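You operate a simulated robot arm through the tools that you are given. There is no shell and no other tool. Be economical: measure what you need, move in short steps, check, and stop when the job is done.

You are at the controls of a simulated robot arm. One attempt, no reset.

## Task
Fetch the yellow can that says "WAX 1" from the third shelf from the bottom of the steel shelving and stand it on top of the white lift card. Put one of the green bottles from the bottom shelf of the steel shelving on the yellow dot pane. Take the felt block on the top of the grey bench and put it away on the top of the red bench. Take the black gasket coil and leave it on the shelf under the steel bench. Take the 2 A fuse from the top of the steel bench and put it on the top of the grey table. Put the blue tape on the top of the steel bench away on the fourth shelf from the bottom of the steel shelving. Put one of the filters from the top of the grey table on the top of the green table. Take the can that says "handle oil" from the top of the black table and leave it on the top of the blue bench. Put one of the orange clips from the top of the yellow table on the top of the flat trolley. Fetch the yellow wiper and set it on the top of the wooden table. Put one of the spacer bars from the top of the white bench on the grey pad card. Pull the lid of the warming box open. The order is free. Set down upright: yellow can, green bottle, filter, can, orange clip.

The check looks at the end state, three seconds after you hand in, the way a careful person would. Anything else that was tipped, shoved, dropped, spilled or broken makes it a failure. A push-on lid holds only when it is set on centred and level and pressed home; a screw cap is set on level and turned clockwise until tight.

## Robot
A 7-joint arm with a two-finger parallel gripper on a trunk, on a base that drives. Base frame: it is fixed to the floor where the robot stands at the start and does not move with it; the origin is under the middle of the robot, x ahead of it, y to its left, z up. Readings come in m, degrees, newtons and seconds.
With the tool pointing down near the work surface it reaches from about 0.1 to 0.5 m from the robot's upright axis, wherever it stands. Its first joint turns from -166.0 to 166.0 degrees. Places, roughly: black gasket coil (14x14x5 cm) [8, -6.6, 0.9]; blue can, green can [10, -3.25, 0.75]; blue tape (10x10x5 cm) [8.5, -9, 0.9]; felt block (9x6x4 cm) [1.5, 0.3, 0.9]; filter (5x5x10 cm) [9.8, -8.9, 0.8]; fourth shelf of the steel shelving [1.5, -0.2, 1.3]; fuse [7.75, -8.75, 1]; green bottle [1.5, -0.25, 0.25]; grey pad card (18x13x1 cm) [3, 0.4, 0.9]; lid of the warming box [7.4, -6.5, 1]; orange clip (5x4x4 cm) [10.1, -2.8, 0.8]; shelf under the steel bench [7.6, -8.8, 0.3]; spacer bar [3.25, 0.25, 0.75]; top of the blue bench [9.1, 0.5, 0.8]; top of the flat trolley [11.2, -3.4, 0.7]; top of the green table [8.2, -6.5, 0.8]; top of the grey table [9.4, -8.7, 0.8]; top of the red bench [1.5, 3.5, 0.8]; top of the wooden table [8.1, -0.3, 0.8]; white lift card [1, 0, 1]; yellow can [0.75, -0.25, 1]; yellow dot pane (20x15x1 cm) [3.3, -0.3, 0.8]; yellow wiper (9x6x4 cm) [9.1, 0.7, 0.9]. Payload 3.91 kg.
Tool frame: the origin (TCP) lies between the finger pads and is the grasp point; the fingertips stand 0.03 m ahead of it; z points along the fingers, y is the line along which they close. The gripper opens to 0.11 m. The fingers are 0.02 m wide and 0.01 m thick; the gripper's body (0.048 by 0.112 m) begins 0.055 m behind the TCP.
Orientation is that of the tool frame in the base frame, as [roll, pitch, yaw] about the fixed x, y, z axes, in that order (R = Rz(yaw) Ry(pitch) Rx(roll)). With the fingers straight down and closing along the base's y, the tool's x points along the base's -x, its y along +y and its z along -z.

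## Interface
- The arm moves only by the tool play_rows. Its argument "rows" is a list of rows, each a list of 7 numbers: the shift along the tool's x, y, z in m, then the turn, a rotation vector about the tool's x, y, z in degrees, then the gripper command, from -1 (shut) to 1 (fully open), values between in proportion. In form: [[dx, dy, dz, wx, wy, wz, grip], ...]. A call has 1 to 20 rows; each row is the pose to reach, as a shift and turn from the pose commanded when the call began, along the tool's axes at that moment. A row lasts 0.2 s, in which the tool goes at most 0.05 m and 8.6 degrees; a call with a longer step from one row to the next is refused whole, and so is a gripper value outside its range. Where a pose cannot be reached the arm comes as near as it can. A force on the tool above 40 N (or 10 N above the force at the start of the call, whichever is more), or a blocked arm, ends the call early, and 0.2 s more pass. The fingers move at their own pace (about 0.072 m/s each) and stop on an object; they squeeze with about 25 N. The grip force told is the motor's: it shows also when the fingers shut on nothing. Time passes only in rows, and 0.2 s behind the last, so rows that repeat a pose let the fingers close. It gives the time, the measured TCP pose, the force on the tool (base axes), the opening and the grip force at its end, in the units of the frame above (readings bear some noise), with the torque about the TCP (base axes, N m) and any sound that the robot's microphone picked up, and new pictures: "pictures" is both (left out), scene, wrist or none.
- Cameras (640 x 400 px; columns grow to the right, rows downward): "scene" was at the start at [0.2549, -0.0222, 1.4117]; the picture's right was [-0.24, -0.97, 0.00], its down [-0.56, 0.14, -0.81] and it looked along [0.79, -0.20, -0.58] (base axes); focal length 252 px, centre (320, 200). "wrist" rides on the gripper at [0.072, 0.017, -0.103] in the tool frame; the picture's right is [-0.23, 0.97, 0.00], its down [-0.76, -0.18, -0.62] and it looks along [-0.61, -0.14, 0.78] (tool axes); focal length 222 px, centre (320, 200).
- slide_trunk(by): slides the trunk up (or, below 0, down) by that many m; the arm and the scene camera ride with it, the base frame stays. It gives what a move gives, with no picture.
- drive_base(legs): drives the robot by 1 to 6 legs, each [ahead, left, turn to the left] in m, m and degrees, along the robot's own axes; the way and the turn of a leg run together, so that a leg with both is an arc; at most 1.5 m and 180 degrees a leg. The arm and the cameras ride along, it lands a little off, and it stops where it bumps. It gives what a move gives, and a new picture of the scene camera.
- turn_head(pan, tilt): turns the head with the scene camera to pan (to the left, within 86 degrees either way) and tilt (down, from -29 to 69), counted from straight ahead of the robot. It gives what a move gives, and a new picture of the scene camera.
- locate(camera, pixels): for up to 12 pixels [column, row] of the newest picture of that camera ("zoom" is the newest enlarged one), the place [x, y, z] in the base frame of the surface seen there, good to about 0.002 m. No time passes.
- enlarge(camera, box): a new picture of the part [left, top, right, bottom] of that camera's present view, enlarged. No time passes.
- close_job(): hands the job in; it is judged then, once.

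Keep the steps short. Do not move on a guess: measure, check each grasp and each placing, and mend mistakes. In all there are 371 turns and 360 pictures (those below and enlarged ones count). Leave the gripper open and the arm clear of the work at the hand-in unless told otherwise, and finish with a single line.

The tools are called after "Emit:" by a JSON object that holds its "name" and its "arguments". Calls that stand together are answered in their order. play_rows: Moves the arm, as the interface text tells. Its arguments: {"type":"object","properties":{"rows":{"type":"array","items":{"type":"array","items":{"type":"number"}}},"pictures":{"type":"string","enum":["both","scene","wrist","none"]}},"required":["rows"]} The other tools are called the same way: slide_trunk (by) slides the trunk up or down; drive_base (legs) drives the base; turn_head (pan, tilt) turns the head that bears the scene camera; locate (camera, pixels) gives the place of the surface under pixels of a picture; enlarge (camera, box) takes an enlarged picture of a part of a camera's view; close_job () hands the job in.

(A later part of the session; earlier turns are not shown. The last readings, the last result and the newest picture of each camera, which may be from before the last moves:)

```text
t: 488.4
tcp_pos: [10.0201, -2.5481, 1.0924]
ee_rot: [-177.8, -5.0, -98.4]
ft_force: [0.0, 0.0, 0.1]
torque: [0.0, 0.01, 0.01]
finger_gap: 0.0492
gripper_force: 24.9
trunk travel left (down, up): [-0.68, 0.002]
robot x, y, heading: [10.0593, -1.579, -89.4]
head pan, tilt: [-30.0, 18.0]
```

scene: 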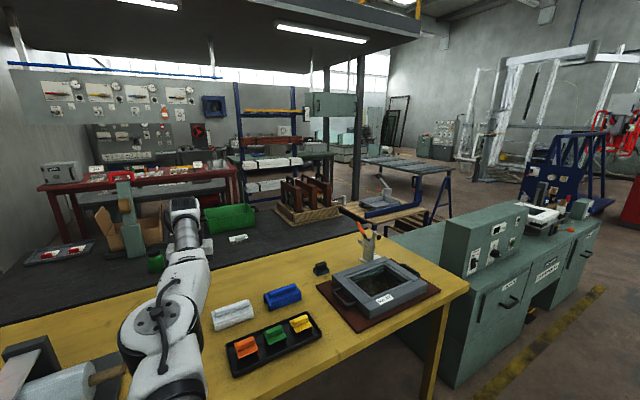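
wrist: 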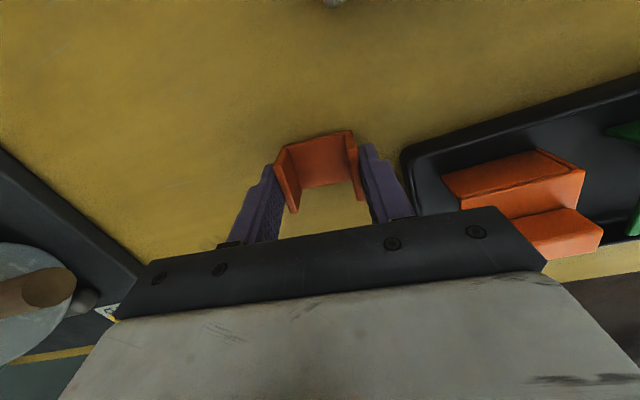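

Emit:
{"name": "turn_head", "arguments": {"pan": 30, "tilt": 15}}

Emit:
{"name": "enlarge", "arguments": {"camera": "scene", "box": [260, 100, 620, 300]}}

Emit:
{"name": "locate", "arguments": {"camera": "zoom", "pixels": [[130, 130], [165, 150], [105, 150], [100, 190], [210, 155], [270, 150], [380, 155], [300, 75], [240, 95], [345, 175], [440, 180], [480, 220]]}}

```text
t: 489.7
tcp_pos: [10.0201, -2.5477, 1.093]
ee_rot: [-177.9, -5.0, -98.6]
ft_force: [-0.5, -0.4, -1.1]
torque: [0.01, 0.02, 0.01]
finger_gap: 0.0489
gripper_force: 25.1
trunk travel left (down, up): [-0.68, 0.002]
robot x, y, heading: [10.0607, -1.5799, -89.8]
head pan, tilt: [30.0, 15.0]
```

scene: 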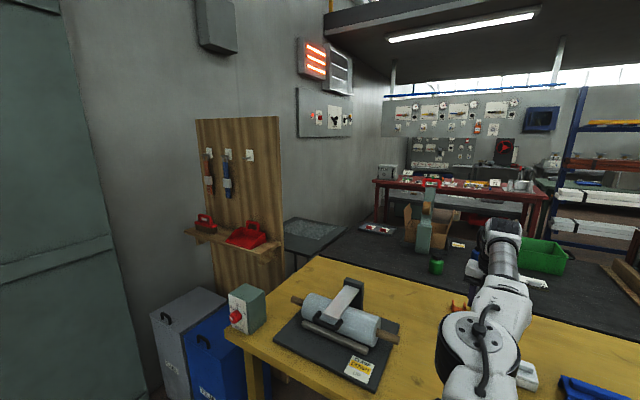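

```text
1.78 times, centred on (440, 200) of scene
```

zoom: 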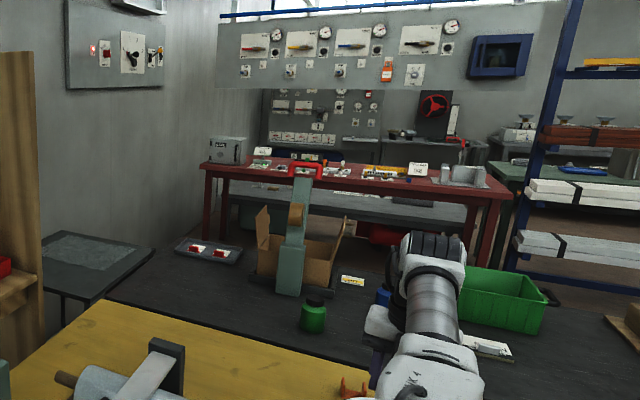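

```text
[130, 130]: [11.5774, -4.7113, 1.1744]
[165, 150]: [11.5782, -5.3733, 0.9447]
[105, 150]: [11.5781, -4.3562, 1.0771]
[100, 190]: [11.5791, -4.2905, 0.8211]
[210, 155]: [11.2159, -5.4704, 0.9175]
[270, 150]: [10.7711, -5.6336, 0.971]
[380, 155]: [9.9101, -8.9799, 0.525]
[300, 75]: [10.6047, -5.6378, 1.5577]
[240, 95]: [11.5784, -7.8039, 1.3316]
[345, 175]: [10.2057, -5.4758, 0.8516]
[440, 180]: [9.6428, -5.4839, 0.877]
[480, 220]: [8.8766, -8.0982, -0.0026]
```

Emit:
{"name": "locate", "arguments": {"camera": "zoom", "pixels": [[90, 250], [60, 240], [120, 262], [70, 285], [140, 245], [60, 320], [230, 320], [210, 250], [312, 315], [312, 300], [350, 262], [140, 290]]}}

```text
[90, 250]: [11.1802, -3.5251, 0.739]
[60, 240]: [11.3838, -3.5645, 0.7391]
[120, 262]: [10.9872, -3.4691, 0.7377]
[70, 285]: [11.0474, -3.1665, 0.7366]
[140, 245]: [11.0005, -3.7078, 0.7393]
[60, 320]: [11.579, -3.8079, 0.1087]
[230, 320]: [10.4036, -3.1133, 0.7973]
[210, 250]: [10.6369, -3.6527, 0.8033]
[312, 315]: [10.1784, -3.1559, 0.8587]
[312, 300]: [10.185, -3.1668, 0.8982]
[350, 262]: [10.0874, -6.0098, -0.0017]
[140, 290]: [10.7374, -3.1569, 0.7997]
```

Trolley top z 0.738, x 10.95–11.45, y −3.1..−3.75; reachable only from the south aisle. Look west for a way around.

Emit:
{"name": "turn_head", "arguments": {"pan": -40, "tilt": 15}}

Emit:
{"name": "locate", "arguments": {"camera": "scene", "pixels": [[430, 200], [380, 170], [450, 150], [300, 170], [260, 200], [500, 180], [560, 180], [520, 230], [340, 175], [230, 130], [400, 140], [450, 170]]}}

```text
t: 491.1
tcp_pos: [10.021, -2.5484, 1.0928]
ee_rot: [-177.9, -5.0, -98.4]
ft_force: [-0.6, -0.8, -0.3]
torque: [0.02, -0.02, -0.03]
finger_gap: 0.0489
gripper_force: 24.9
trunk travel left (down, up): [-0.68, 0.002]
robot x, y, heading: [10.0626, -1.5801, -89.9]
head pan, tilt: [-40.0, 15.0]
```

scene: 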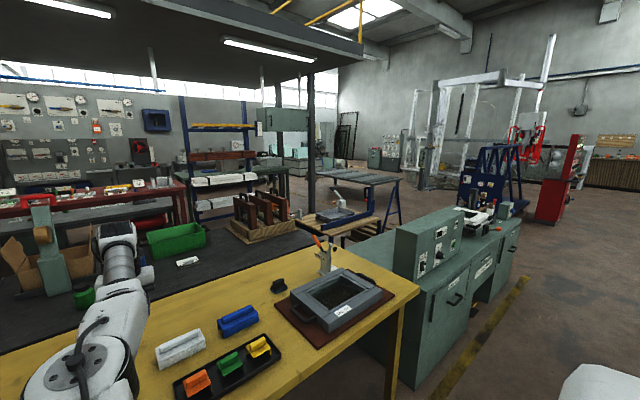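

```text
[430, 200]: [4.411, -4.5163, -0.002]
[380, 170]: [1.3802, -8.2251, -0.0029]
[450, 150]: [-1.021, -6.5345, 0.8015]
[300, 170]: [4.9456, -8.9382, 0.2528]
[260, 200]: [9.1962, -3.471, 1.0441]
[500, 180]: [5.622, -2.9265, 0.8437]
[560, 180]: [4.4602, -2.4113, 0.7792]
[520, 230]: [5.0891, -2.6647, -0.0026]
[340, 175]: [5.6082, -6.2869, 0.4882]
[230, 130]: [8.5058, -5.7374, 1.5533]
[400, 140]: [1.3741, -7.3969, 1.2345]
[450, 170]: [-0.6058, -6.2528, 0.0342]
```

Emit:
{"name": "locate", "arguments": {"camera": "scene", "pixels": [[425, 310], [515, 235], [505, 270], [400, 180], [330, 178], [402, 220], [345, 225], [385, 215], [480, 225], [320, 215], [500, 300], [490, 195]]}}

```text
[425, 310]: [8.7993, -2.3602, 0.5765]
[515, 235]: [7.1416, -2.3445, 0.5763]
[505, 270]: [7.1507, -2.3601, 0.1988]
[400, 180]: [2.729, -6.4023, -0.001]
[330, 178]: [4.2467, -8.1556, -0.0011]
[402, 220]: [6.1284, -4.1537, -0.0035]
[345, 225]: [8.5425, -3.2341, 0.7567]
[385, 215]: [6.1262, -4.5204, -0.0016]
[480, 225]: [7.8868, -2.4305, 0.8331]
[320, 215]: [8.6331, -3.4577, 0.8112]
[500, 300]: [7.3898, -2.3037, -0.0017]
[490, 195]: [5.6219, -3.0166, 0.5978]
```

Desk spans x 7.1–8.8; there's floor at x≈6.5. Back off 0.45, strafe west 3.5 m.

Emit:
{"name": "drive_base", "arguments": {"legs": [[-0.45, 0, 0], [0, -1.5, 0], [0, -1.5, 0], [0, -0.5, 0]]}}

Emit:
{"name": "turn_head", "arguments": {"pan": 15, "tilt": 20}}

Emit:
{"name": "locate", "arguments": {"camera": "scene", "pixels": [[100, 200], [150, 200], [200, 200], [250, 200], [300, 200], [350, 200], [400, 200], [450, 220], [500, 220], [200, 250], [400, 250], [250, 170]]}}

```text
t: 520.5
tcp_pos: [6.5551, -2.1614, 1.0929]
ee_rot: [-177.9, -5.0, -97.1]
ft_force: [0.2, 0.0, 0.7]
torque: [-0.01, -0.02, 0.02]
finger_gap: 0.0487
gripper_force: 24.6
trunk travel left (down, up): [-0.68, 0.002]
robot x, y, heading: [6.5752, -1.1925, -88.7]
head pan, tilt: [-40.0, 15.0]
```

scene: 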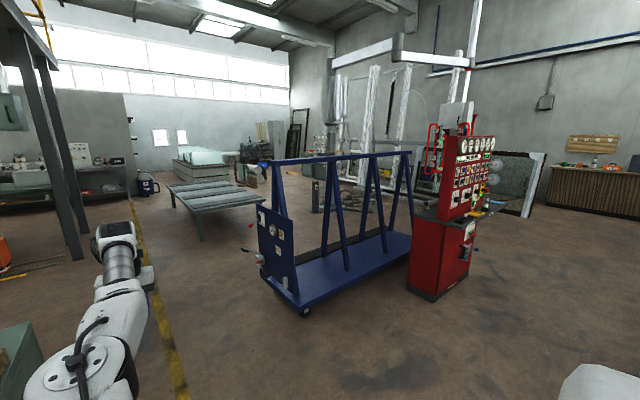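

```text
t: 521.7
tcp_pos: [6.5555, -2.1608, 1.0932]
ee_rot: [-178.0, -5.0, -97.2]
ft_force: [1.2, -0.4, -0.1]
torque: [-0.05, -0.02, 0.04]
finger_gap: 0.0489
gripper_force: 25.0
trunk travel left (down, up): [-0.68, 0.002]
robot x, y, heading: [6.5745, -1.1948, -88.5]
head pan, tilt: [15.0, 20.0]
```

scene: 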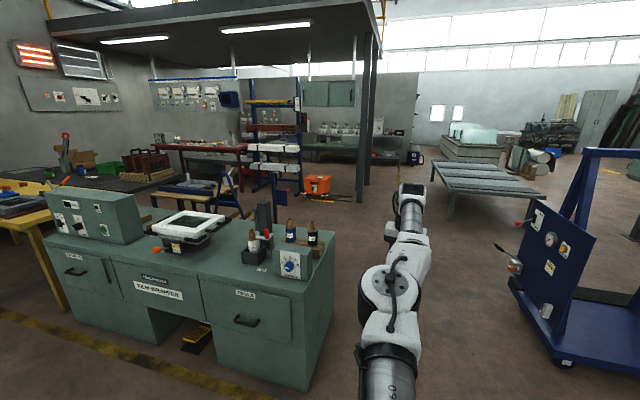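

```text
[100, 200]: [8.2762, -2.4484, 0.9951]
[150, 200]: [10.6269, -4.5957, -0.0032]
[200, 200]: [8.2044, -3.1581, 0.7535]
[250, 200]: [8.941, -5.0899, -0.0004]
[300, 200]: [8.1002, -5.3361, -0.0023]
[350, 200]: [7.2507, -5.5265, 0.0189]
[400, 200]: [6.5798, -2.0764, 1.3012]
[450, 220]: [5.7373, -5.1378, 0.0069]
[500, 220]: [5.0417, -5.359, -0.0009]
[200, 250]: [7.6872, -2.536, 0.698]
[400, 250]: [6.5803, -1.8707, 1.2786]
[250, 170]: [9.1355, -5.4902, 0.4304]
```

An aisle at y≈−4.4 leads east. Check objects near it.

Emit:
{"name": "locate", "arguments": {"camera": "scene", "pixels": [[235, 210], [215, 190], [240, 180], [170, 205], [190, 187], [225, 200], [130, 185], [180, 150], [150, 165], [316, 185], [330, 195], [265, 210]]}}

Emit:
{"name": "enlarge", "arguments": {"camera": "scene", "box": [0, 120, 340, 240]}}

```text
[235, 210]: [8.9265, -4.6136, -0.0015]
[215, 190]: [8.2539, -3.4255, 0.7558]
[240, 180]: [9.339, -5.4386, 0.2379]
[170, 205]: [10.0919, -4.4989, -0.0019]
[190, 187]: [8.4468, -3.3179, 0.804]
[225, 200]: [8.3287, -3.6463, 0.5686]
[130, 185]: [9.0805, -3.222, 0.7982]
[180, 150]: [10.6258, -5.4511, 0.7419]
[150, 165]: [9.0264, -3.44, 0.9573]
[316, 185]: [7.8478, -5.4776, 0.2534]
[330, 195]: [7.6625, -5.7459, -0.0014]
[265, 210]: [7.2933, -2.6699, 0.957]
```

```text
1.88 times, centred on (170, 180) of scene
```

zoom: 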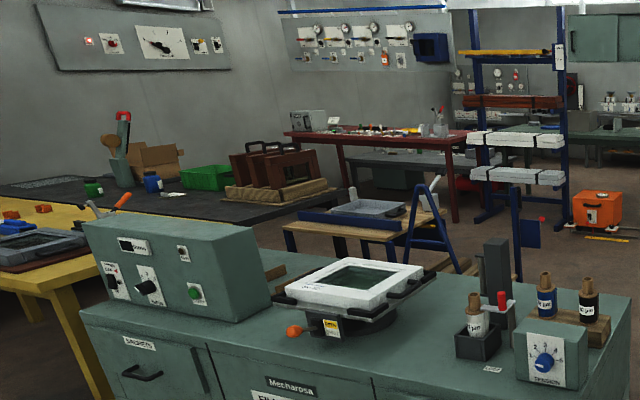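

The aisle y −3.8..−5.4 is clear. Drive south 3.3 m, turn east, and go to x≈10.2.

Emit:
{"name": "drive_base", "arguments": {"legs": [[1.5, 0, 0], [1.5, 0, 0], [0.3, 0, 0], [0, 0, 88.7]]}}

Emit:
{"name": "turn_head", "arguments": {"pan": 0, "tilt": 20}}

```text
t: 529.4
tcp_pos: [6.5964, -3.6706, 1.0934]
ee_rot: [-178.0, -5.1, -96.5]
ft_force: [0.3, -0.4, -0.5]
torque: [-0.02, -0.01, -0.03]
finger_gap: 0.049
gripper_force: 24.5
trunk travel left (down, up): [-0.68, 0.002]
robot x, y, heading: [6.614, -2.6991, -88.1]
head pan, tilt: [15.0, 20.0]
stopped in leg 1: the robot was blocked; the commanded pose is now the measured one
```

scene: 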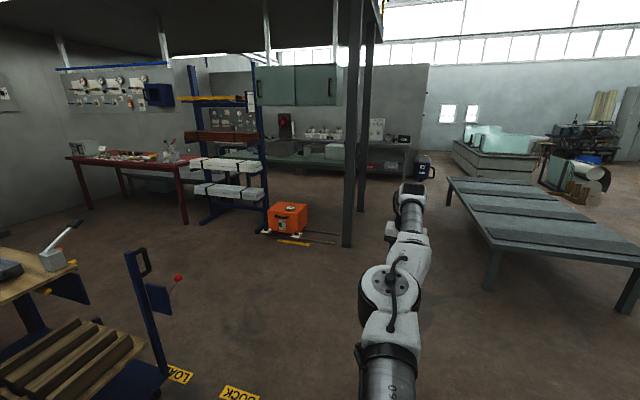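

```text
t: 530.1
tcp_pos: [6.5978, -3.6693, 1.0939]
ee_rot: [-177.9, -5.1, -96.7]
ft_force: [-0.4, -0.1, 0.1]
torque: [0.02, 0.0, 0.01]
finger_gap: 0.0488
gripper_force: 25.4
trunk travel left (down, up): [-0.68, 0.002]
robot x, y, heading: [6.6115, -2.7002, -88.3]
head pan, tilt: [0.0, 20.0]
```

scene: 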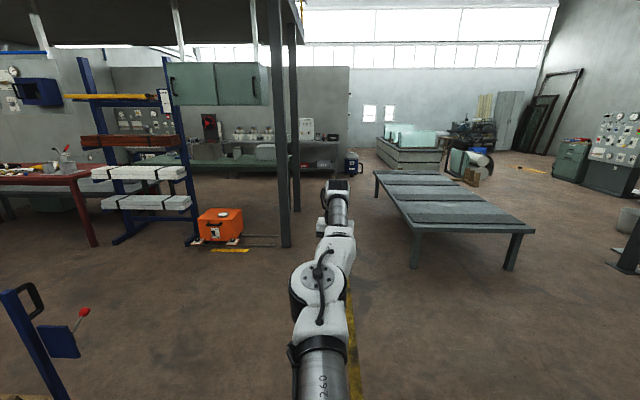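

Blocked. Look at both sides.

Emit:
{"name": "turn_head", "arguments": {"pan": 55, "tilt": 30}}

Emit:
{"name": "locate", "arguments": {"camera": "scene", "pixels": [[300, 350], [350, 330], [400, 300], [450, 330], [320, 250], [250, 300], [420, 250], [500, 300], [380, 380], [540, 360]]}}

Emit:
{"name": "turn_head", "arguments": {"pan": -60, "tilt": 25}}

Emit:
{"name": "locate", "arguments": {"camera": "scene", "pixels": [[100, 300], [200, 300], [300, 250], [250, 200], [350, 220], [300, 330], [400, 250], [200, 220]]}}

```text
t: 531.4
tcp_pos: [6.5975, -3.6699, 1.0929]
ee_rot: [-177.9, -5.0, -96.6]
ft_force: [-0.6, 1.0, 0.1]
torque: [0.01, 0.02, 0.0]
finger_gap: 0.0486
gripper_force: 24.8
trunk travel left (down, up): [-0.68, 0.002]
robot x, y, heading: [6.6112, -2.705, -87.8]
head pan, tilt: [55.0, 30.0]
```

scene: 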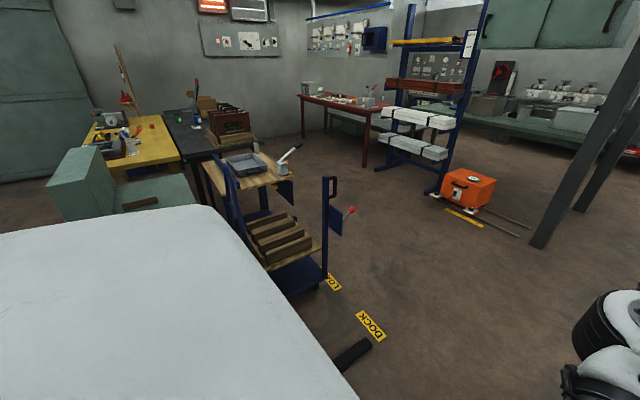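

```text
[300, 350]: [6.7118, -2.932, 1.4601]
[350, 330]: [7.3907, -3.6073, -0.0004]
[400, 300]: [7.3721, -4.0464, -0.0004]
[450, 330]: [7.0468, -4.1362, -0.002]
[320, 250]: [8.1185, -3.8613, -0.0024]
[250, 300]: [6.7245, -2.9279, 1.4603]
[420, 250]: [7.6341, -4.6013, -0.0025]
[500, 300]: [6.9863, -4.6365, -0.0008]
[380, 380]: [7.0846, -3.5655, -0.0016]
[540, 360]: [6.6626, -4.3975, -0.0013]
```

```text
t: 533.3
tcp_pos: [6.5983, -3.6702, 1.0931]
ee_rot: [-177.9, -5.1, -96.5]
ft_force: [-0.6, 0.3, -0.6]
torque: [0.0, -0.01, 0.01]
finger_gap: 0.0487
gripper_force: 25.5
trunk travel left (down, up): [-0.68, 0.002]
robot x, y, heading: [6.6091, -2.7025, -88.3]
head pan, tilt: [-60.0, 25.0]
```

scene: 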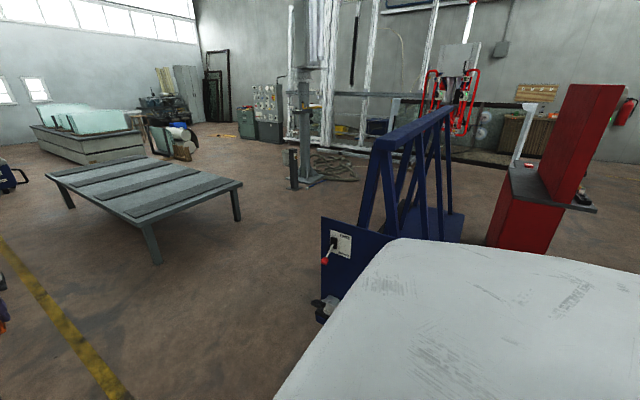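

```text
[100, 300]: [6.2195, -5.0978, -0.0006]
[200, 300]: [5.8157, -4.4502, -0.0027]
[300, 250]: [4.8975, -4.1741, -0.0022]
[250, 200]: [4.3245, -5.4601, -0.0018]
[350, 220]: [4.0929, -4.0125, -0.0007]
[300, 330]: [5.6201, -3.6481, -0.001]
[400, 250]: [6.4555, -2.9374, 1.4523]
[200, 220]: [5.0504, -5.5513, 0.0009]
```

Emit:
{"name": "turn_head", "arguments": {"pan": 45, "tilt": 38}}

Emit:
{"name": "locate", "arguments": {"camera": "scene", "pixels": [[380, 310], [400, 300], [390, 330], [360, 330], [370, 300], [330, 220], [300, 200], [340, 280]]}}

```text
t: 535.1
tcp_pos: [6.5972, -3.6706, 1.0923]
ee_rot: [-177.9, -5.1, -96.6]
ft_force: [0.4, 0.0, 0.3]
torque: [0.02, -0.02, 0.02]
finger_gap: 0.0488
gripper_force: 25.1
trunk travel left (down, up): [-0.68, 0.002]
robot x, y, heading: [6.6073, -2.7021, -88.2]
head pan, tilt: [45.0, 38.0]
```

scene: 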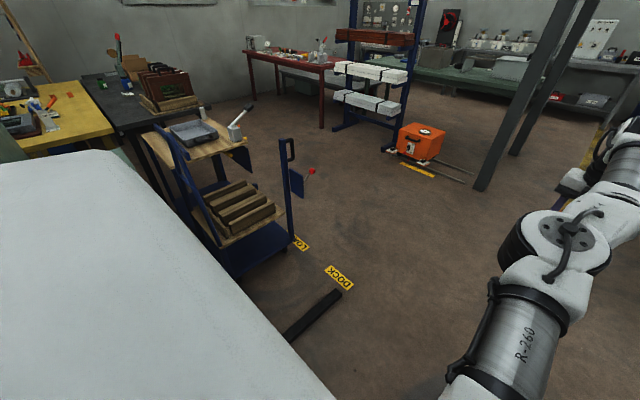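

```text
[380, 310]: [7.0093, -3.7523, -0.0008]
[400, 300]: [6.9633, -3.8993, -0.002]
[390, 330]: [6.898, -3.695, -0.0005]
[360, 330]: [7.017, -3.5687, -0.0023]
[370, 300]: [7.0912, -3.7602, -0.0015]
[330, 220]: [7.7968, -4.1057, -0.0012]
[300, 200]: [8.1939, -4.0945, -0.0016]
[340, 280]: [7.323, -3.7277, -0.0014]
```

Emit:
{"name": "locate", "arguments": {"camera": "scene", "pixels": [[338, 293], [315, 312], [295, 332], [325, 310], [300, 340], [340, 278], [300, 243], [260, 250], [285, 240], [290, 150]]}}

```text
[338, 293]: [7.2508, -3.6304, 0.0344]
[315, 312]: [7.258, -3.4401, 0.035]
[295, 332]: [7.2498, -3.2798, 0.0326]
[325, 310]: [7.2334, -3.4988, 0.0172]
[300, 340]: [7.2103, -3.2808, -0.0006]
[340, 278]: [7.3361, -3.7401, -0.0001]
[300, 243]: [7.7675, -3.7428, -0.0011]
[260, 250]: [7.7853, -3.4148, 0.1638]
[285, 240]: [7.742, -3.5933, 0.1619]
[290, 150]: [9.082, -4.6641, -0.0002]
```

Emit:
{"name": "turn_head", "arguments": {"pan": -55, "tilt": 32}}

Emit:
{"name": "locate", "arguments": {"camera": "scene", "pixels": [[290, 220], [300, 265], [290, 260], [310, 180], [350, 100], [400, 80], [290, 280], [330, 190], [280, 250], [320, 230]]}}

```text
t: 536.9
tcp_pos: [6.597, -3.6706, 1.0925]
ee_rot: [-177.9, -5.1, -96.5]
ft_force: [-0.5, 0.1, -0.6]
torque: [0.02, 0.01, 0.03]
finger_gap: 0.0489
gripper_force: 25.2
trunk travel left (down, up): [-0.68, 0.002]
robot x, y, heading: [6.6092, -2.704, -88.2]
head pan, tilt: [-55.0, 32.0]
```

scene: 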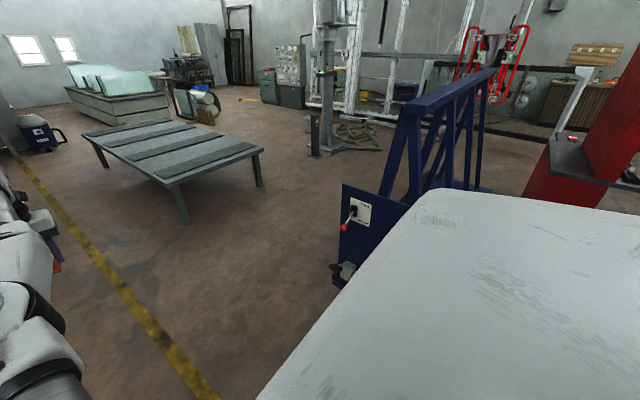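

```text
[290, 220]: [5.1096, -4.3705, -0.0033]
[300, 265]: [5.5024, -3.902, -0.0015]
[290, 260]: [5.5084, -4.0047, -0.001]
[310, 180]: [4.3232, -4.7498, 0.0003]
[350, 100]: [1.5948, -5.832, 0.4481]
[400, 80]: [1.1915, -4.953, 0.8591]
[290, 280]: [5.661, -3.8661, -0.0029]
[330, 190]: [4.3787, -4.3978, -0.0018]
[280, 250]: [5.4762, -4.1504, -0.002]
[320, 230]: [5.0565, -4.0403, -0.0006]
```

Emit:
{"name": "locate", "arguments": {"camera": "scene", "pixels": [[352, 205], [348, 228], [346, 270], [375, 210], [400, 205], [410, 110], [440, 95], [355, 250], [338, 280]]}}

```text
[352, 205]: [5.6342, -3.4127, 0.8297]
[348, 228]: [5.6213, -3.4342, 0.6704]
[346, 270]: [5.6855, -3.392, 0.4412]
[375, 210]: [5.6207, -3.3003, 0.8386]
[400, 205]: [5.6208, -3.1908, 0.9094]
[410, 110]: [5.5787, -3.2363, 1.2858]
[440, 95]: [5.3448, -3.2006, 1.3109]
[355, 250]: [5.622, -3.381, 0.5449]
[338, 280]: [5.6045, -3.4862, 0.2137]
```

The desk's west end (x≈6.9) is probably what I touch. Shift right 0.15 and straighten.

Emit:
{"name": "drive_base", "arguments": {"legs": [[0, -0.2, 0], [1.5, 0, -1.5], [0.3, 0, 0]]}}

Emit:
{"name": "turn_head", "arguments": {"pan": 75, "tilt": 20}}

```text
t: 547.7
tcp_pos: [6.4298, -5.4731, 1.0923]
ee_rot: [-178.0, -5.0, -97.5]
ft_force: [-0.6, 0.0, -1.4]
torque: [-0.01, 0.04, 0.05]
finger_gap: 0.049
gripper_force: 25.1
trunk travel left (down, up): [-0.68, 0.002]
robot x, y, heading: [6.453, -4.5047, -88.9]
head pan, tilt: [-55.0, 32.0]
```

scene: 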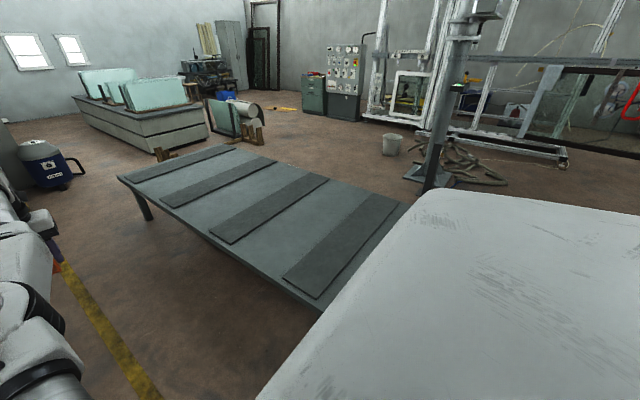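

```text
t: 549.8
tcp_pos: [6.4302, -5.4724, 1.0935]
ee_rot: [-178.0, -5.2, -97.3]
ft_force: [-0.1, 0.0, 0.4]
torque: [0.0, -0.01, 0.0]
finger_gap: 0.0486
gripper_force: 25.3
trunk travel left (down, up): [-0.68, 0.002]
robot x, y, heading: [6.4553, -4.5053, -88.9]
head pan, tilt: [75.0, 20.0]
```

scene: 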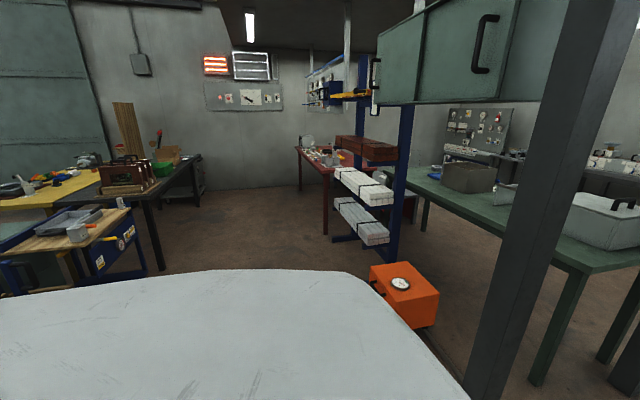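

Turn left to face east.

Emit:
{"name": "drive_base", "arguments": {"legs": [[0, 0, 89]]}}

Emit:
{"name": "turn_head", "arguments": {"pan": 5, "tilt": 20}}

Emit:
{"name": "locate", "arguments": {"camera": "scene", "pixels": [[260, 200], [280, 200], [200, 230], [150, 250], [300, 190], [380, 200], [400, 240], [420, 230], [240, 190], [220, 180], [270, 175], [360, 180]]}}

```text
t: 554.1
tcp_pos: [7.4217, -4.542, 1.0938]
ee_rot: [-177.9, -5.2, -8.0]
ft_force: [-0.5, 0.2, 0.3]
torque: [-0.02, -0.01, -0.02]
finger_gap: 0.0487
gripper_force: 24.6
trunk travel left (down, up): [-0.68, 0.002]
robot x, y, heading: [6.4519, -4.5088, 0.3]
head pan, tilt: [75.0, 20.0]
```

scene: 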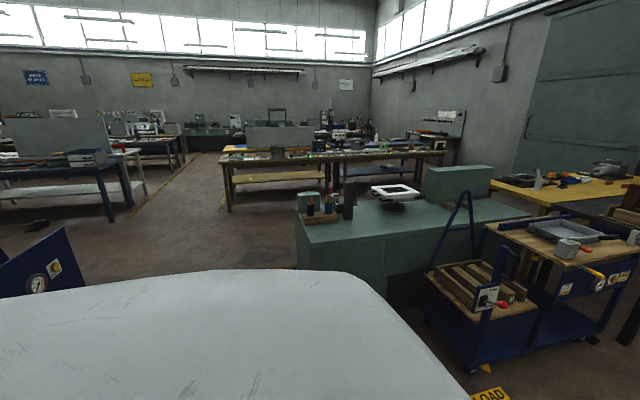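

```text
t: 555.5
tcp_pos: [7.4226, -4.5409, 1.0921]
ee_rot: [-178.0, -5.2, -7.9]
ft_force: [-0.4, -0.3, 0.1]
torque: [0.01, -0.03, -0.04]
finger_gap: 0.0487
gripper_force: 25.4
trunk travel left (down, up): [-0.68, 0.002]
robot x, y, heading: [6.4557, -4.5088, 0.4]
head pan, tilt: [5.0, 20.0]
```

scene: 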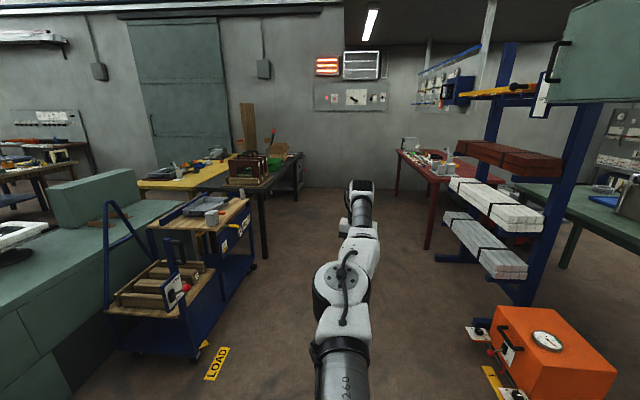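

```text
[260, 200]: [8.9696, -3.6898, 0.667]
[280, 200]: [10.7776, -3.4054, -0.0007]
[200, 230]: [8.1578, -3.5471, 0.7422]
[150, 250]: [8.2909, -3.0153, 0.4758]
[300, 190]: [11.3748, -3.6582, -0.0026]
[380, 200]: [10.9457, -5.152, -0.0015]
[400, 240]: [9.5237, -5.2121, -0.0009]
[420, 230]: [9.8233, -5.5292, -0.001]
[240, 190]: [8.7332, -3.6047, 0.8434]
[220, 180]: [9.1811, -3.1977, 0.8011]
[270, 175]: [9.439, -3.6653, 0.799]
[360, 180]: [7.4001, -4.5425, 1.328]
```

Corridor clear. Drive east 3.75 m.

Emit:
{"name": "drive_base", "arguments": {"legs": [[1.5, 0.02, 0], [1.5, 0.02, 0], [0.72, 0.02, 0]]}}

Emit:
{"name": "turn_head", "arguments": {"pan": 45, "tilt": 28}}

```text
refused: leg 1 is longer than a leg can be; nothing moved
```

```text
t: 556.6
tcp_pos: [7.4224, -4.5414, 1.0931]
ee_rot: [-178.0, -5.1, -8.0]
ft_force: [-0.1, 0.1, 0.0]
torque: [0.0, -0.01, 0.01]
finger_gap: 0.0487
gripper_force: 25.3
trunk travel left (down, up): [-0.68, 0.002]
robot x, y, heading: [6.4581, -4.5078, 0.4]
head pan, tilt: [45.0, 28.0]
```

scene: 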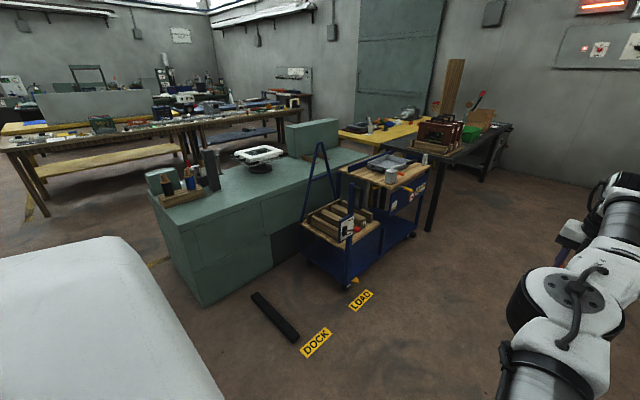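

Emit:
{"name": "drive_base", "arguments": {"legs": [[1.5, 0, 0], [1.5, 0, 0], [0.72, 0, 0]]}}

Emit:
{"name": "turn_head", "arguments": {"pan": 45, "tilt": 28}}

Emit:
{"name": "locate", "arguments": {"camera": "scene", "pixels": [[400, 200], [450, 220], [350, 200], [420, 240], [300, 220], [250, 230], [480, 200], [380, 170]]}}

```text
t: 574.5
tcp_pos: [11.1257, -4.4951, 1.0935]
ee_rot: [-178.0, -5.0, -7.5]
ft_force: [0.5, -0.1, 0.3]
torque: [0.0, 0.02, 0.0]
finger_gap: 0.0488
gripper_force: 25.2
trunk travel left (down, up): [-0.68, 0.002]
robot x, y, heading: [10.1584, -4.468, 0.9]
head pan, tilt: [45.0, 28.0]
```

scene: 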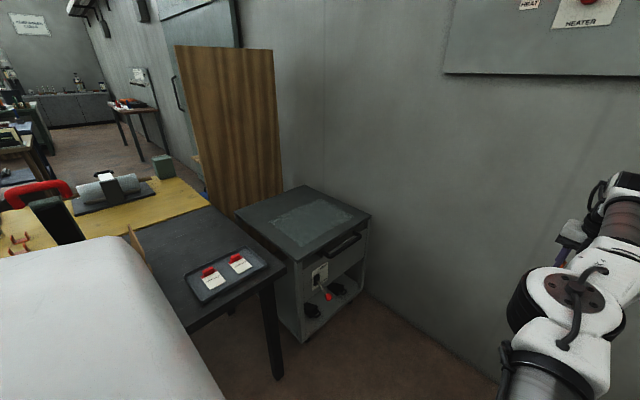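

```text
t: 575.1
tcp_pos: [11.1255, -4.497, 1.093]
ee_rot: [-178.0, -5.1, -7.6]
ft_force: [0.1, -0.5, -0.1]
torque: [-0.01, -0.01, -0.02]
finger_gap: 0.0489
gripper_force: 24.9
trunk travel left (down, up): [-0.68, 0.002]
robot x, y, heading: [10.1591, -4.4642, 1.2]
head pan, tilt: [45.0, 28.0]
```

scene: 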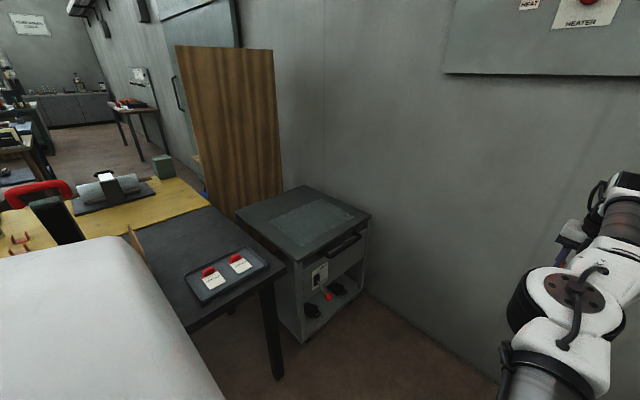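

```text
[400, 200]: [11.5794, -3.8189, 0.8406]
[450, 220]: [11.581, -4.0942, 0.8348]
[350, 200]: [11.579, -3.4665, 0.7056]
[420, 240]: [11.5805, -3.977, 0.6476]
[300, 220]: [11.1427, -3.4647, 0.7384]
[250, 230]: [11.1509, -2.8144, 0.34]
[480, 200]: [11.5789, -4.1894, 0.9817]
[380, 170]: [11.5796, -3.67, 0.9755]
```

The trolley top is at z 0.738 around (11.14,−3.46). Turn left 60°, then shift over so the hand is above it.

Emit:
{"name": "drive_base", "arguments": {"legs": [[0, 0, 59], [0.4, -0.39, 0]]}}

Emit:
{"name": "play_rows", "arguments": {"rows": [[0, 0, 0, 0, 0, 0, -1]], "pictures": "wrist"}}

Emit:
{"name": "locate", "arguments": {"camera": "wrist", "pixels": [[320, 80], [200, 100], [430, 100], [320, 30], [250, 130], [400, 130], [150, 50], [500, 50]]}}

```text
t: 581.4
tcp_pos: [11.2066, -3.4883, 1.0929]
ee_rot: [-177.8, -5.1, 52.1]
ft_force: [0.5, 1.1, -0.1]
torque: [0.0, 0.02, -0.02]
finger_gap: 0.0484
gripper_force: 24.5
trunk travel left (down, up): [-0.68, 0.002]
robot x, y, heading: [10.6924, -4.3094, 60.3]
head pan, tilt: [45.0, 28.0]
```

scene: 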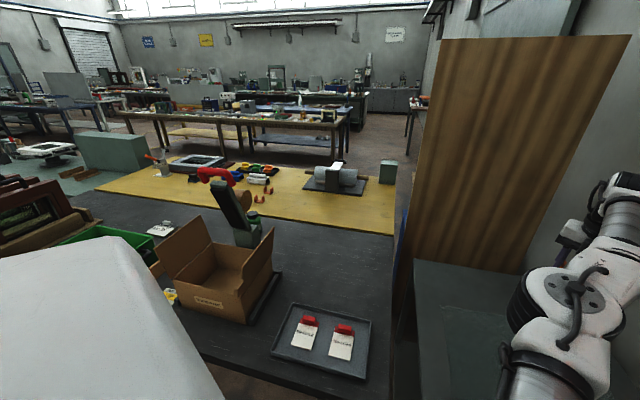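

```text
t: 581.8
tcp_pos: [11.207, -3.4885, 1.0933]
ee_rot: [-178.1, -5.2, 52.0]
ft_force: [0.1, -0.2, 0.4]
torque: [0.01, 0.01, -0.01]
finger_gap: 0.049
gripper_force: 25.1
trunk travel left (down, up): [-0.68, 0.002]
robot x, y, heading: [10.6908, -4.3099, 60.6]
head pan, tilt: [45.0, 28.0]
```

wrist: 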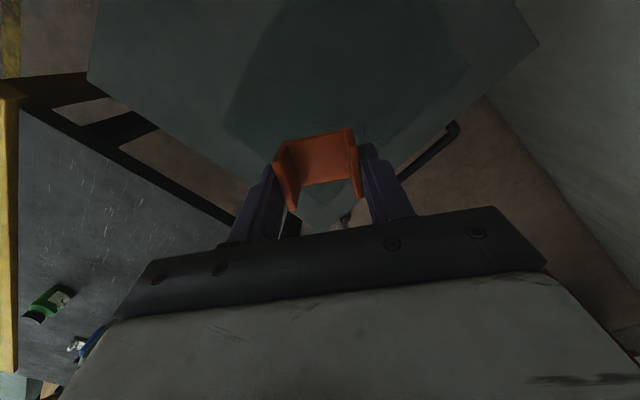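

```text
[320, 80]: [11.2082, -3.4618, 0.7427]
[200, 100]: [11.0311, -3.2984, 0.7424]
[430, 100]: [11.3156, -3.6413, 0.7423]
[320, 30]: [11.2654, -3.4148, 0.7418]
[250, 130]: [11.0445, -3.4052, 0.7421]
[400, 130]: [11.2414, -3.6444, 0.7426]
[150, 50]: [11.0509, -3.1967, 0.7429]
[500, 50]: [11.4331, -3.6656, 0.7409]
```

Trolley top z=0.742 beneath, well inside. Lower the trunk 0.298 then feel.

Emit:
{"name": "slide_trunk", "arguments": {"by": -0.298}}

Emit:
{"name": "play_rows", "arguments": {"rows": [[0, 0, 0.003, 0, 0, 0, -1], [0, 0, 0.006, 0, 0, 0, -1], [0, 0, 0.008, 0, 0, 0, -1], [0, 0, 0.008, 0, 0, 0, -1]], "pictures": "wrist"}}

```text
t: 584.8
tcp_pos: [11.2073, -3.4884, 0.795]
ee_rot: [-177.9, -5.1, 52.1]
ft_force: [-0.2, -0.2, -0.1]
torque: [-0.02, 0.04, -0.01]
finger_gap: 0.0492
gripper_force: 25.2
trunk travel left (down, up): [-0.382, 0.3]
robot x, y, heading: [10.6912, -4.3075, 60.9]
head pan, tilt: [45.0, 28.0]
```

```text
t: 585.8
tcp_pos: [11.2065, -3.4877, 0.7875]
ee_rot: [-178.0, -5.0, 52.1]
ft_force: [0.4, -0.2, 0.3]
torque: [0.02, -0.03, 0.02]
finger_gap: 0.049
gripper_force: 24.5
trunk travel left (down, up): [-0.382, 0.3]
robot x, y, heading: [10.6913, -4.309, 60.7]
head pan, tilt: [45.0, 28.0]
```

wrist: 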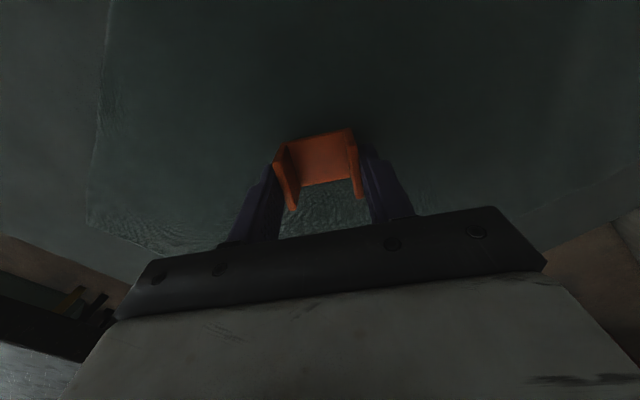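

Emit:
{"name": "play_rows", "arguments": {"rows": [[0, 0, 0.0015, 0, 0, 0, -1], [0, 0, 0.003, 0, 0, 0, -1], [0, 0, 0.0045, 0, 0, 0, -1], [0, 0, 0.0045, 0, 0, 0, -1]], "pictures": "none"}}

```text
t: 586.8
tcp_pos: [11.2071, -3.4868, 0.7828]
ee_rot: [-177.9, -5.0, 52.0]
ft_force: [-0.3, -0.9, 1.5]
torque: [-0.02, -0.06, 0.0]
finger_gap: 0.0488
gripper_force: 24.6
trunk travel left (down, up): [-0.382, 0.3]
robot x, y, heading: [10.6905, -4.3052, 60.8]
head pan, tilt: [45.0, 28.0]
```

Contact. Open and rise.

Emit:
{"name": "play_rows", "arguments": {"rows": [[0, 0, 0.001, 0, 0, 0, -1], [0, 0, 0.001, 0, 0, 0, 0.2], [0, 0, 0.001, 0, 0, 0, 0.5], [0, 0, 0.001, 0, 0, 0, 0.5], [0, 0, -0.03, 0, 0, 0, 0.5], [0, 0, -0.07, 0, 0, 0, 0.5], [0, 0, -0.11, 0, 0, 0, 0.5]], "pictures": "wrist"}}

```text
t: 588.4
tcp_pos: [11.1959, -3.5099, 0.891]
ee_rot: [-177.9, -5.2, 52.1]
ft_force: [-0.1, 0.9, -0.3]
torque: [0.01, 0.0, 0.04]
finger_gap: 0.0826
gripper_force: 0.0
out of reach, approached as far as the arm can: row 6, 7
trunk travel left (down, up): [-0.382, 0.3]
robot x, y, heading: [10.6922, -4.3095, 60.8]
head pan, tilt: [45.0, 28.0]
```

wrist: 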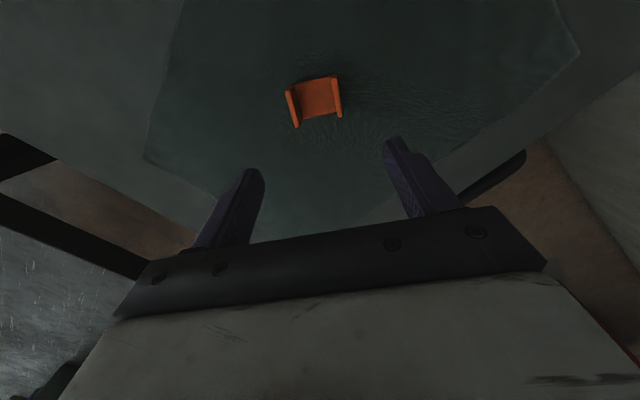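

Clip stands upright on the trolley. Next the "handle oil" can on the black table: raise and look left.

Emit:
{"name": "slide_trunk", "arguments": {"by": 0.28}}

Emit:
{"name": "turn_head", "arguments": {"pan": 60, "tilt": 32}}

Emit:
{"name": "enlarge", "arguments": {"camera": "scene", "box": [100, 100, 400, 300]}}

```text
t: 591.2
tcp_pos: [11.1965, -3.5092, 1.1694]
ee_rot: [-177.9, -5.1, 52.1]
ft_force: [-0.4, -0.8, -0.5]
torque: [0.01, -0.02, 0.03]
finger_gap: 0.0824
gripper_force: 0.0
trunk travel left (down, up): [-0.662, 0.02]
robot x, y, heading: [10.692, -4.3052, 60.6]
head pan, tilt: [45.0, 28.0]
```

```text
t: 592.0
tcp_pos: [11.1971, -3.509, 1.1716]
ee_rot: [-178.0, -5.1, 52.1]
ft_force: [-0.8, 0.5, -0.3]
torque: [0.02, -0.03, -0.02]
finger_gap: 0.0827
gripper_force: 0.1
trunk travel left (down, up): [-0.662, 0.02]
robot x, y, heading: [10.6927, -4.3082, 60.8]
head pan, tilt: [60.0, 32.0]
```

scene: 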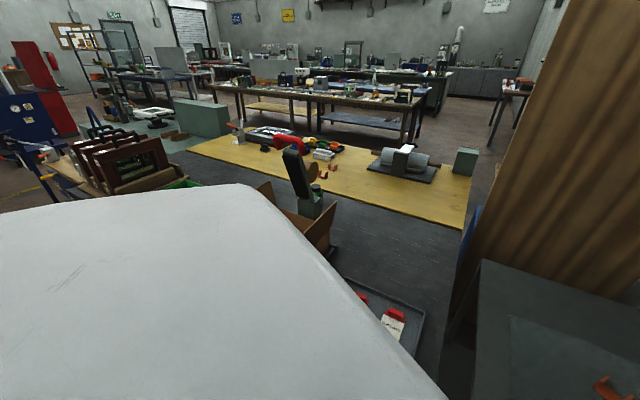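

```text
2.00 times, centred on (250, 200) of scene
```

zoom: 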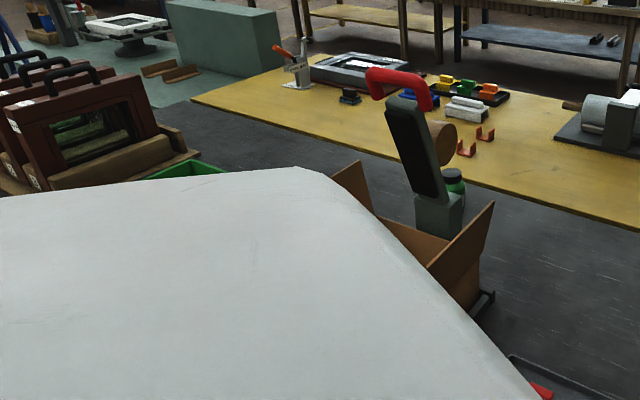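

Retreat and face +y from the aisle at x≈9.9.

Emit:
{"name": "drive_base", "arguments": {"legs": [[-0.55, 0.35, 0], [0, 0, 29], [0, 0.25, 0]]}}

Emit:
{"name": "turn_head", "arguments": {"pan": 0, "tilt": 25}}

Emit:
{"name": "enlarge", "arguments": {"camera": "scene", "box": [200, 120, 520, 320]}}

```text
t: 599.2
tcp_pos: [9.92, -3.6689, 1.1714]
ee_rot: [-178.0, -5.0, 81.0]
ft_force: [-0.2, -0.2, -0.2]
torque: [0.0, -0.01, 0.01]
finger_gap: 0.0823
gripper_force: 0.1
trunk travel left (down, up): [-0.662, 0.02]
robot x, y, heading: [9.8638, -4.6145, 89.5]
head pan, tilt: [60.0, 32.0]
```

scene: 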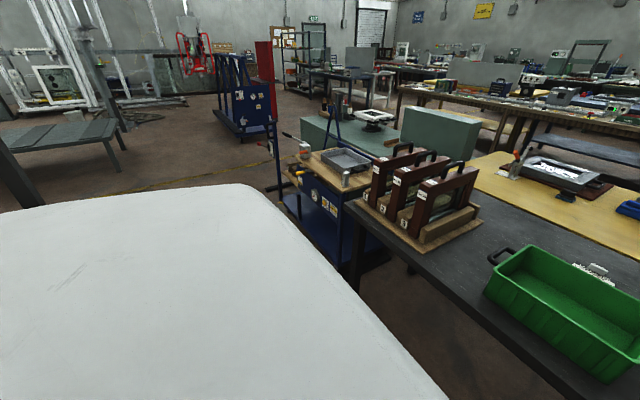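

```text
t: 600.5
tcp_pos: [9.9203, -3.669, 1.1719]
ee_rot: [-178.0, -5.1, 81.1]
ft_force: [0.8, 0.7, 0.4]
torque: [-0.03, 0.03, -0.01]
finger_gap: 0.0827
gripper_force: 0.1
trunk travel left (down, up): [-0.662, 0.02]
robot x, y, heading: [9.8696, -4.6128, 89.4]
head pan, tilt: [0.0, 25.0]
```

scene: 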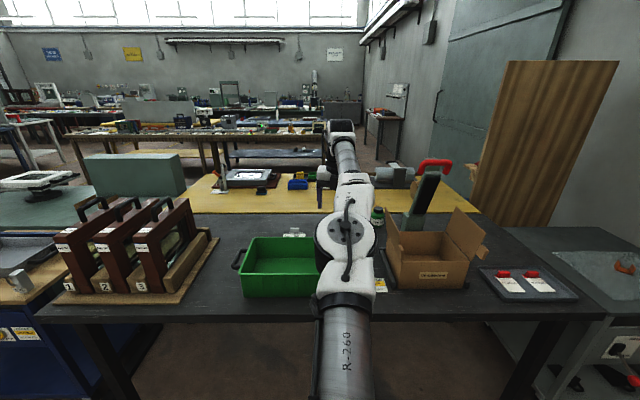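

```text
2.00 times, centred on (360, 220) of scene
```

zoom: 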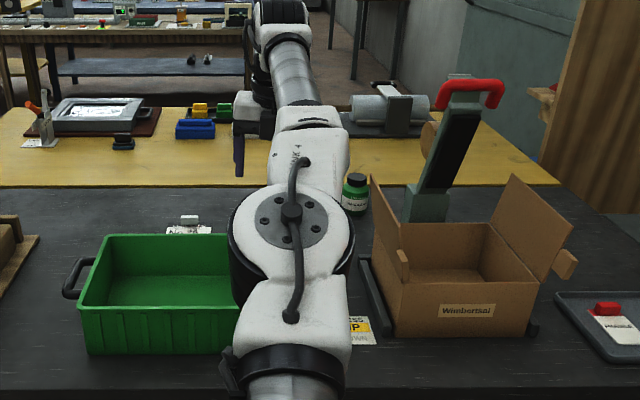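

Emit:
{"name": "drive_base", "arguments": {"legs": [[0, 0.3, 0]]}}

Emit:
{"name": "enlarge", "arguments": {"camera": "scene", "box": [340, 160, 460, 240]}}

```text
t: 603.4
tcp_pos: [9.616, -3.6669, 1.1713]
ee_rot: [-178.0, -5.1, 81.2]
ft_force: [0.1, 0.3, 0.6]
torque: [0.03, -0.02, 0.01]
finger_gap: 0.0826
gripper_force: 0.0
trunk travel left (down, up): [-0.662, 0.02]
robot x, y, heading: [9.5671, -4.612, 89.9]
head pan, tilt: [0.0, 25.0]
```

scene: 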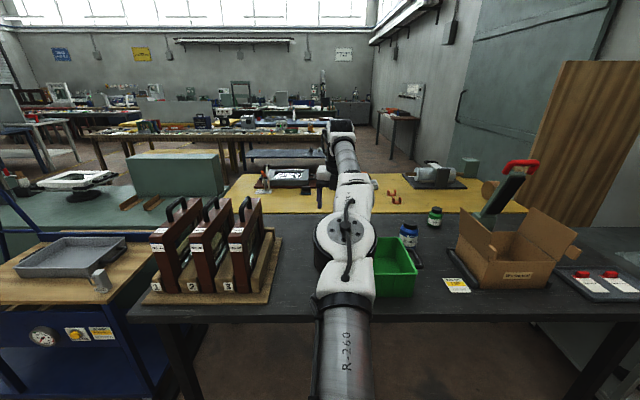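

```text
5.00 times, centred on (400, 200) of scene
```

zoom: 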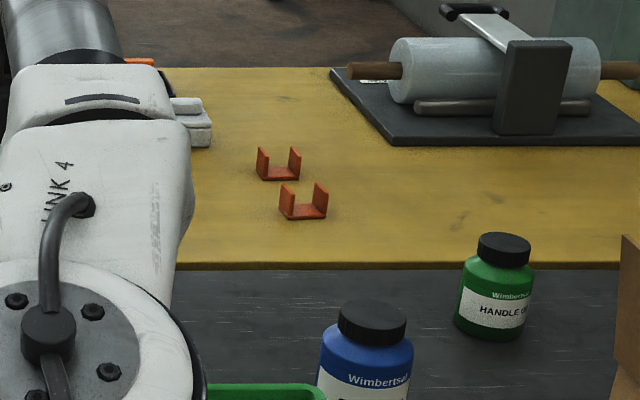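

The green can reads "HANDLE O..". Locate it and its neighbours.

Emit:
{"name": "locate", "arguments": {"camera": "zoom", "pixels": [[495, 310], [470, 300], [525, 310], [503, 250], [505, 335], [365, 370], [375, 325], [625, 300], [230, 390], [490, 285]]}}

Emit:
{"name": "locate", "arguments": {"camera": "scene", "pixels": [[470, 240], [460, 265], [485, 225], [520, 165], [500, 200], [410, 250], [457, 285], [450, 250], [490, 210], [420, 265]]}}

```text
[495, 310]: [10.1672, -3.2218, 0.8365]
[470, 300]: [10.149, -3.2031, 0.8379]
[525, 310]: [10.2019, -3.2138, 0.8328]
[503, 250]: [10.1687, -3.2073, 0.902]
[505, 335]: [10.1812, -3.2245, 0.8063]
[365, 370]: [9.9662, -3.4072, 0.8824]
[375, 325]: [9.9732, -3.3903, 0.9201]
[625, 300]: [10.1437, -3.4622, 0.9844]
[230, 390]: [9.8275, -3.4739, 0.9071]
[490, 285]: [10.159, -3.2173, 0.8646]
```

```text
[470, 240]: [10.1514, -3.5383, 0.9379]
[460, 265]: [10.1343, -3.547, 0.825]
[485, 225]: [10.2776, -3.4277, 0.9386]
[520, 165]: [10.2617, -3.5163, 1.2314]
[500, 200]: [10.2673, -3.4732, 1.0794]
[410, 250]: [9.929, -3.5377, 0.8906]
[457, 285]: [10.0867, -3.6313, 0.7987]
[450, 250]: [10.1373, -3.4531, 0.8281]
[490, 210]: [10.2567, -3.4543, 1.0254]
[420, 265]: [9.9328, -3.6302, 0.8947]
```

Can centre ≈(10.175,−3.185), top 0.905. I'll come from slightly SW (heading 78°) with vertical tool, hand high.

Emit:
{"name": "drive_base", "arguments": {"legs": [[0, 0, -12], [0.0, -0.25, 0], [0.5, 0, 0]]}}

Emit:
{"name": "play_rows", "arguments": {"rows": [[0, 0, 0, 0, 0, 0, 1]], "pictures": "wrist"}}

```text
t: 609.3
tcp_pos: [10.1607, -3.2637, 1.1719]
ee_rot: [-177.9, -5.1, 69.2]
ft_force: [0.1, 0.4, 0.6]
torque: [-0.03, -0.02, 0.0]
finger_gap: 0.0828
gripper_force: 0.0
trunk travel left (down, up): [-0.662, 0.02]
robot x, y, heading: [9.9132, -4.1741, 77.5]
head pan, tilt: [0.0, 25.0]
```

scene: 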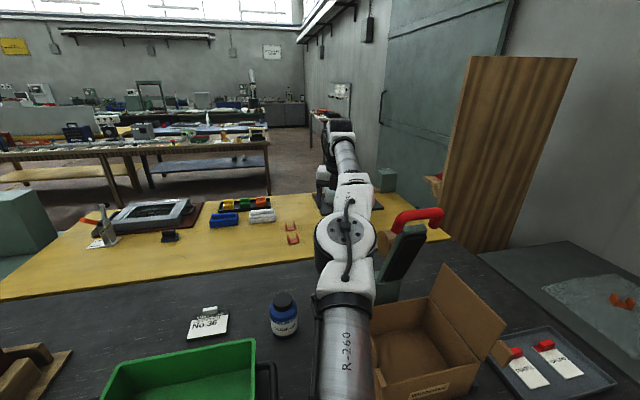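

```text
t: 609.7
tcp_pos: [10.1605, -3.2637, 1.1712]
ee_rot: [-178.0, -5.2, 69.2]
ft_force: [-0.1, -0.1, 0.1]
torque: [0.0, -0.01, -0.02]
finger_gap: 0.11
gripper_force: 0.0
trunk travel left (down, up): [-0.662, 0.02]
robot x, y, heading: [9.9145, -4.1714, 77.7]
head pan, tilt: [0.0, 25.0]
```

wrist: 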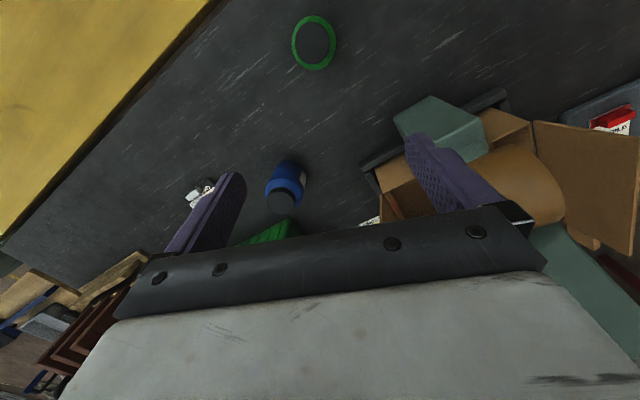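

Emit:
{"name": "locate", "arguments": {"camera": "wrist", "pixels": [[314, 42], [294, 42], [336, 42], [314, 18], [314, 68], [285, 200], [430, 115], [480, 110], [530, 170], [380, 180]]}}

```text
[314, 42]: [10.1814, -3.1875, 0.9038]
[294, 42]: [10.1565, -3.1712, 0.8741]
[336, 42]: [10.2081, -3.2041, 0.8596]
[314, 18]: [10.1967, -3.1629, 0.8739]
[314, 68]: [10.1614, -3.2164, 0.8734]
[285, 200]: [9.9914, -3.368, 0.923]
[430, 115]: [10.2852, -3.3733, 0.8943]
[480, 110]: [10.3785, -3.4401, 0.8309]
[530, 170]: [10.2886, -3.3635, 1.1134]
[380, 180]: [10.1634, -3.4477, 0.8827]
```

Emit:
{"name": "enlarge", "arguments": {"camera": "wrist", "box": [360, 80, 620, 260]}}

Emit:
{"name": "locate", "arguments": {"camera": "zoom", "pixels": [[330, 180], [300, 210], [360, 170], [440, 210], [480, 300], [420, 340], [340, 240], [250, 80], [400, 330]]}}

```text
2.22 times, centred on (490, 170) of wrist
```

zoom: 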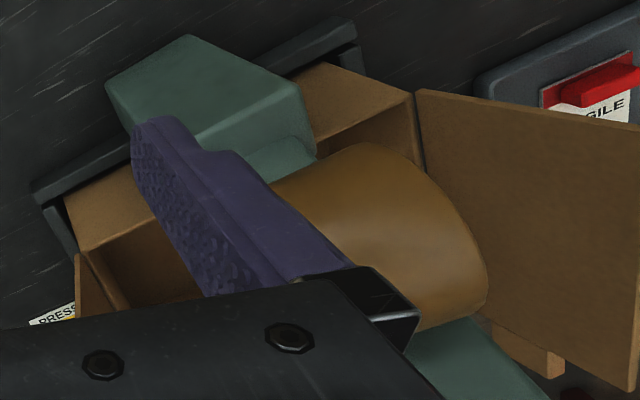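

```text
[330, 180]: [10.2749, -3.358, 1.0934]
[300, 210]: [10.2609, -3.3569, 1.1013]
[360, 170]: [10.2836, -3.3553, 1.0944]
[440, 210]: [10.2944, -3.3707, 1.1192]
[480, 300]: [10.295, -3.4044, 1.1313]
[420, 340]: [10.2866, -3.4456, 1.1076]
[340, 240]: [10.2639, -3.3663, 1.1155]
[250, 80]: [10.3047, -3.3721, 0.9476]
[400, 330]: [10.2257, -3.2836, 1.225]
```

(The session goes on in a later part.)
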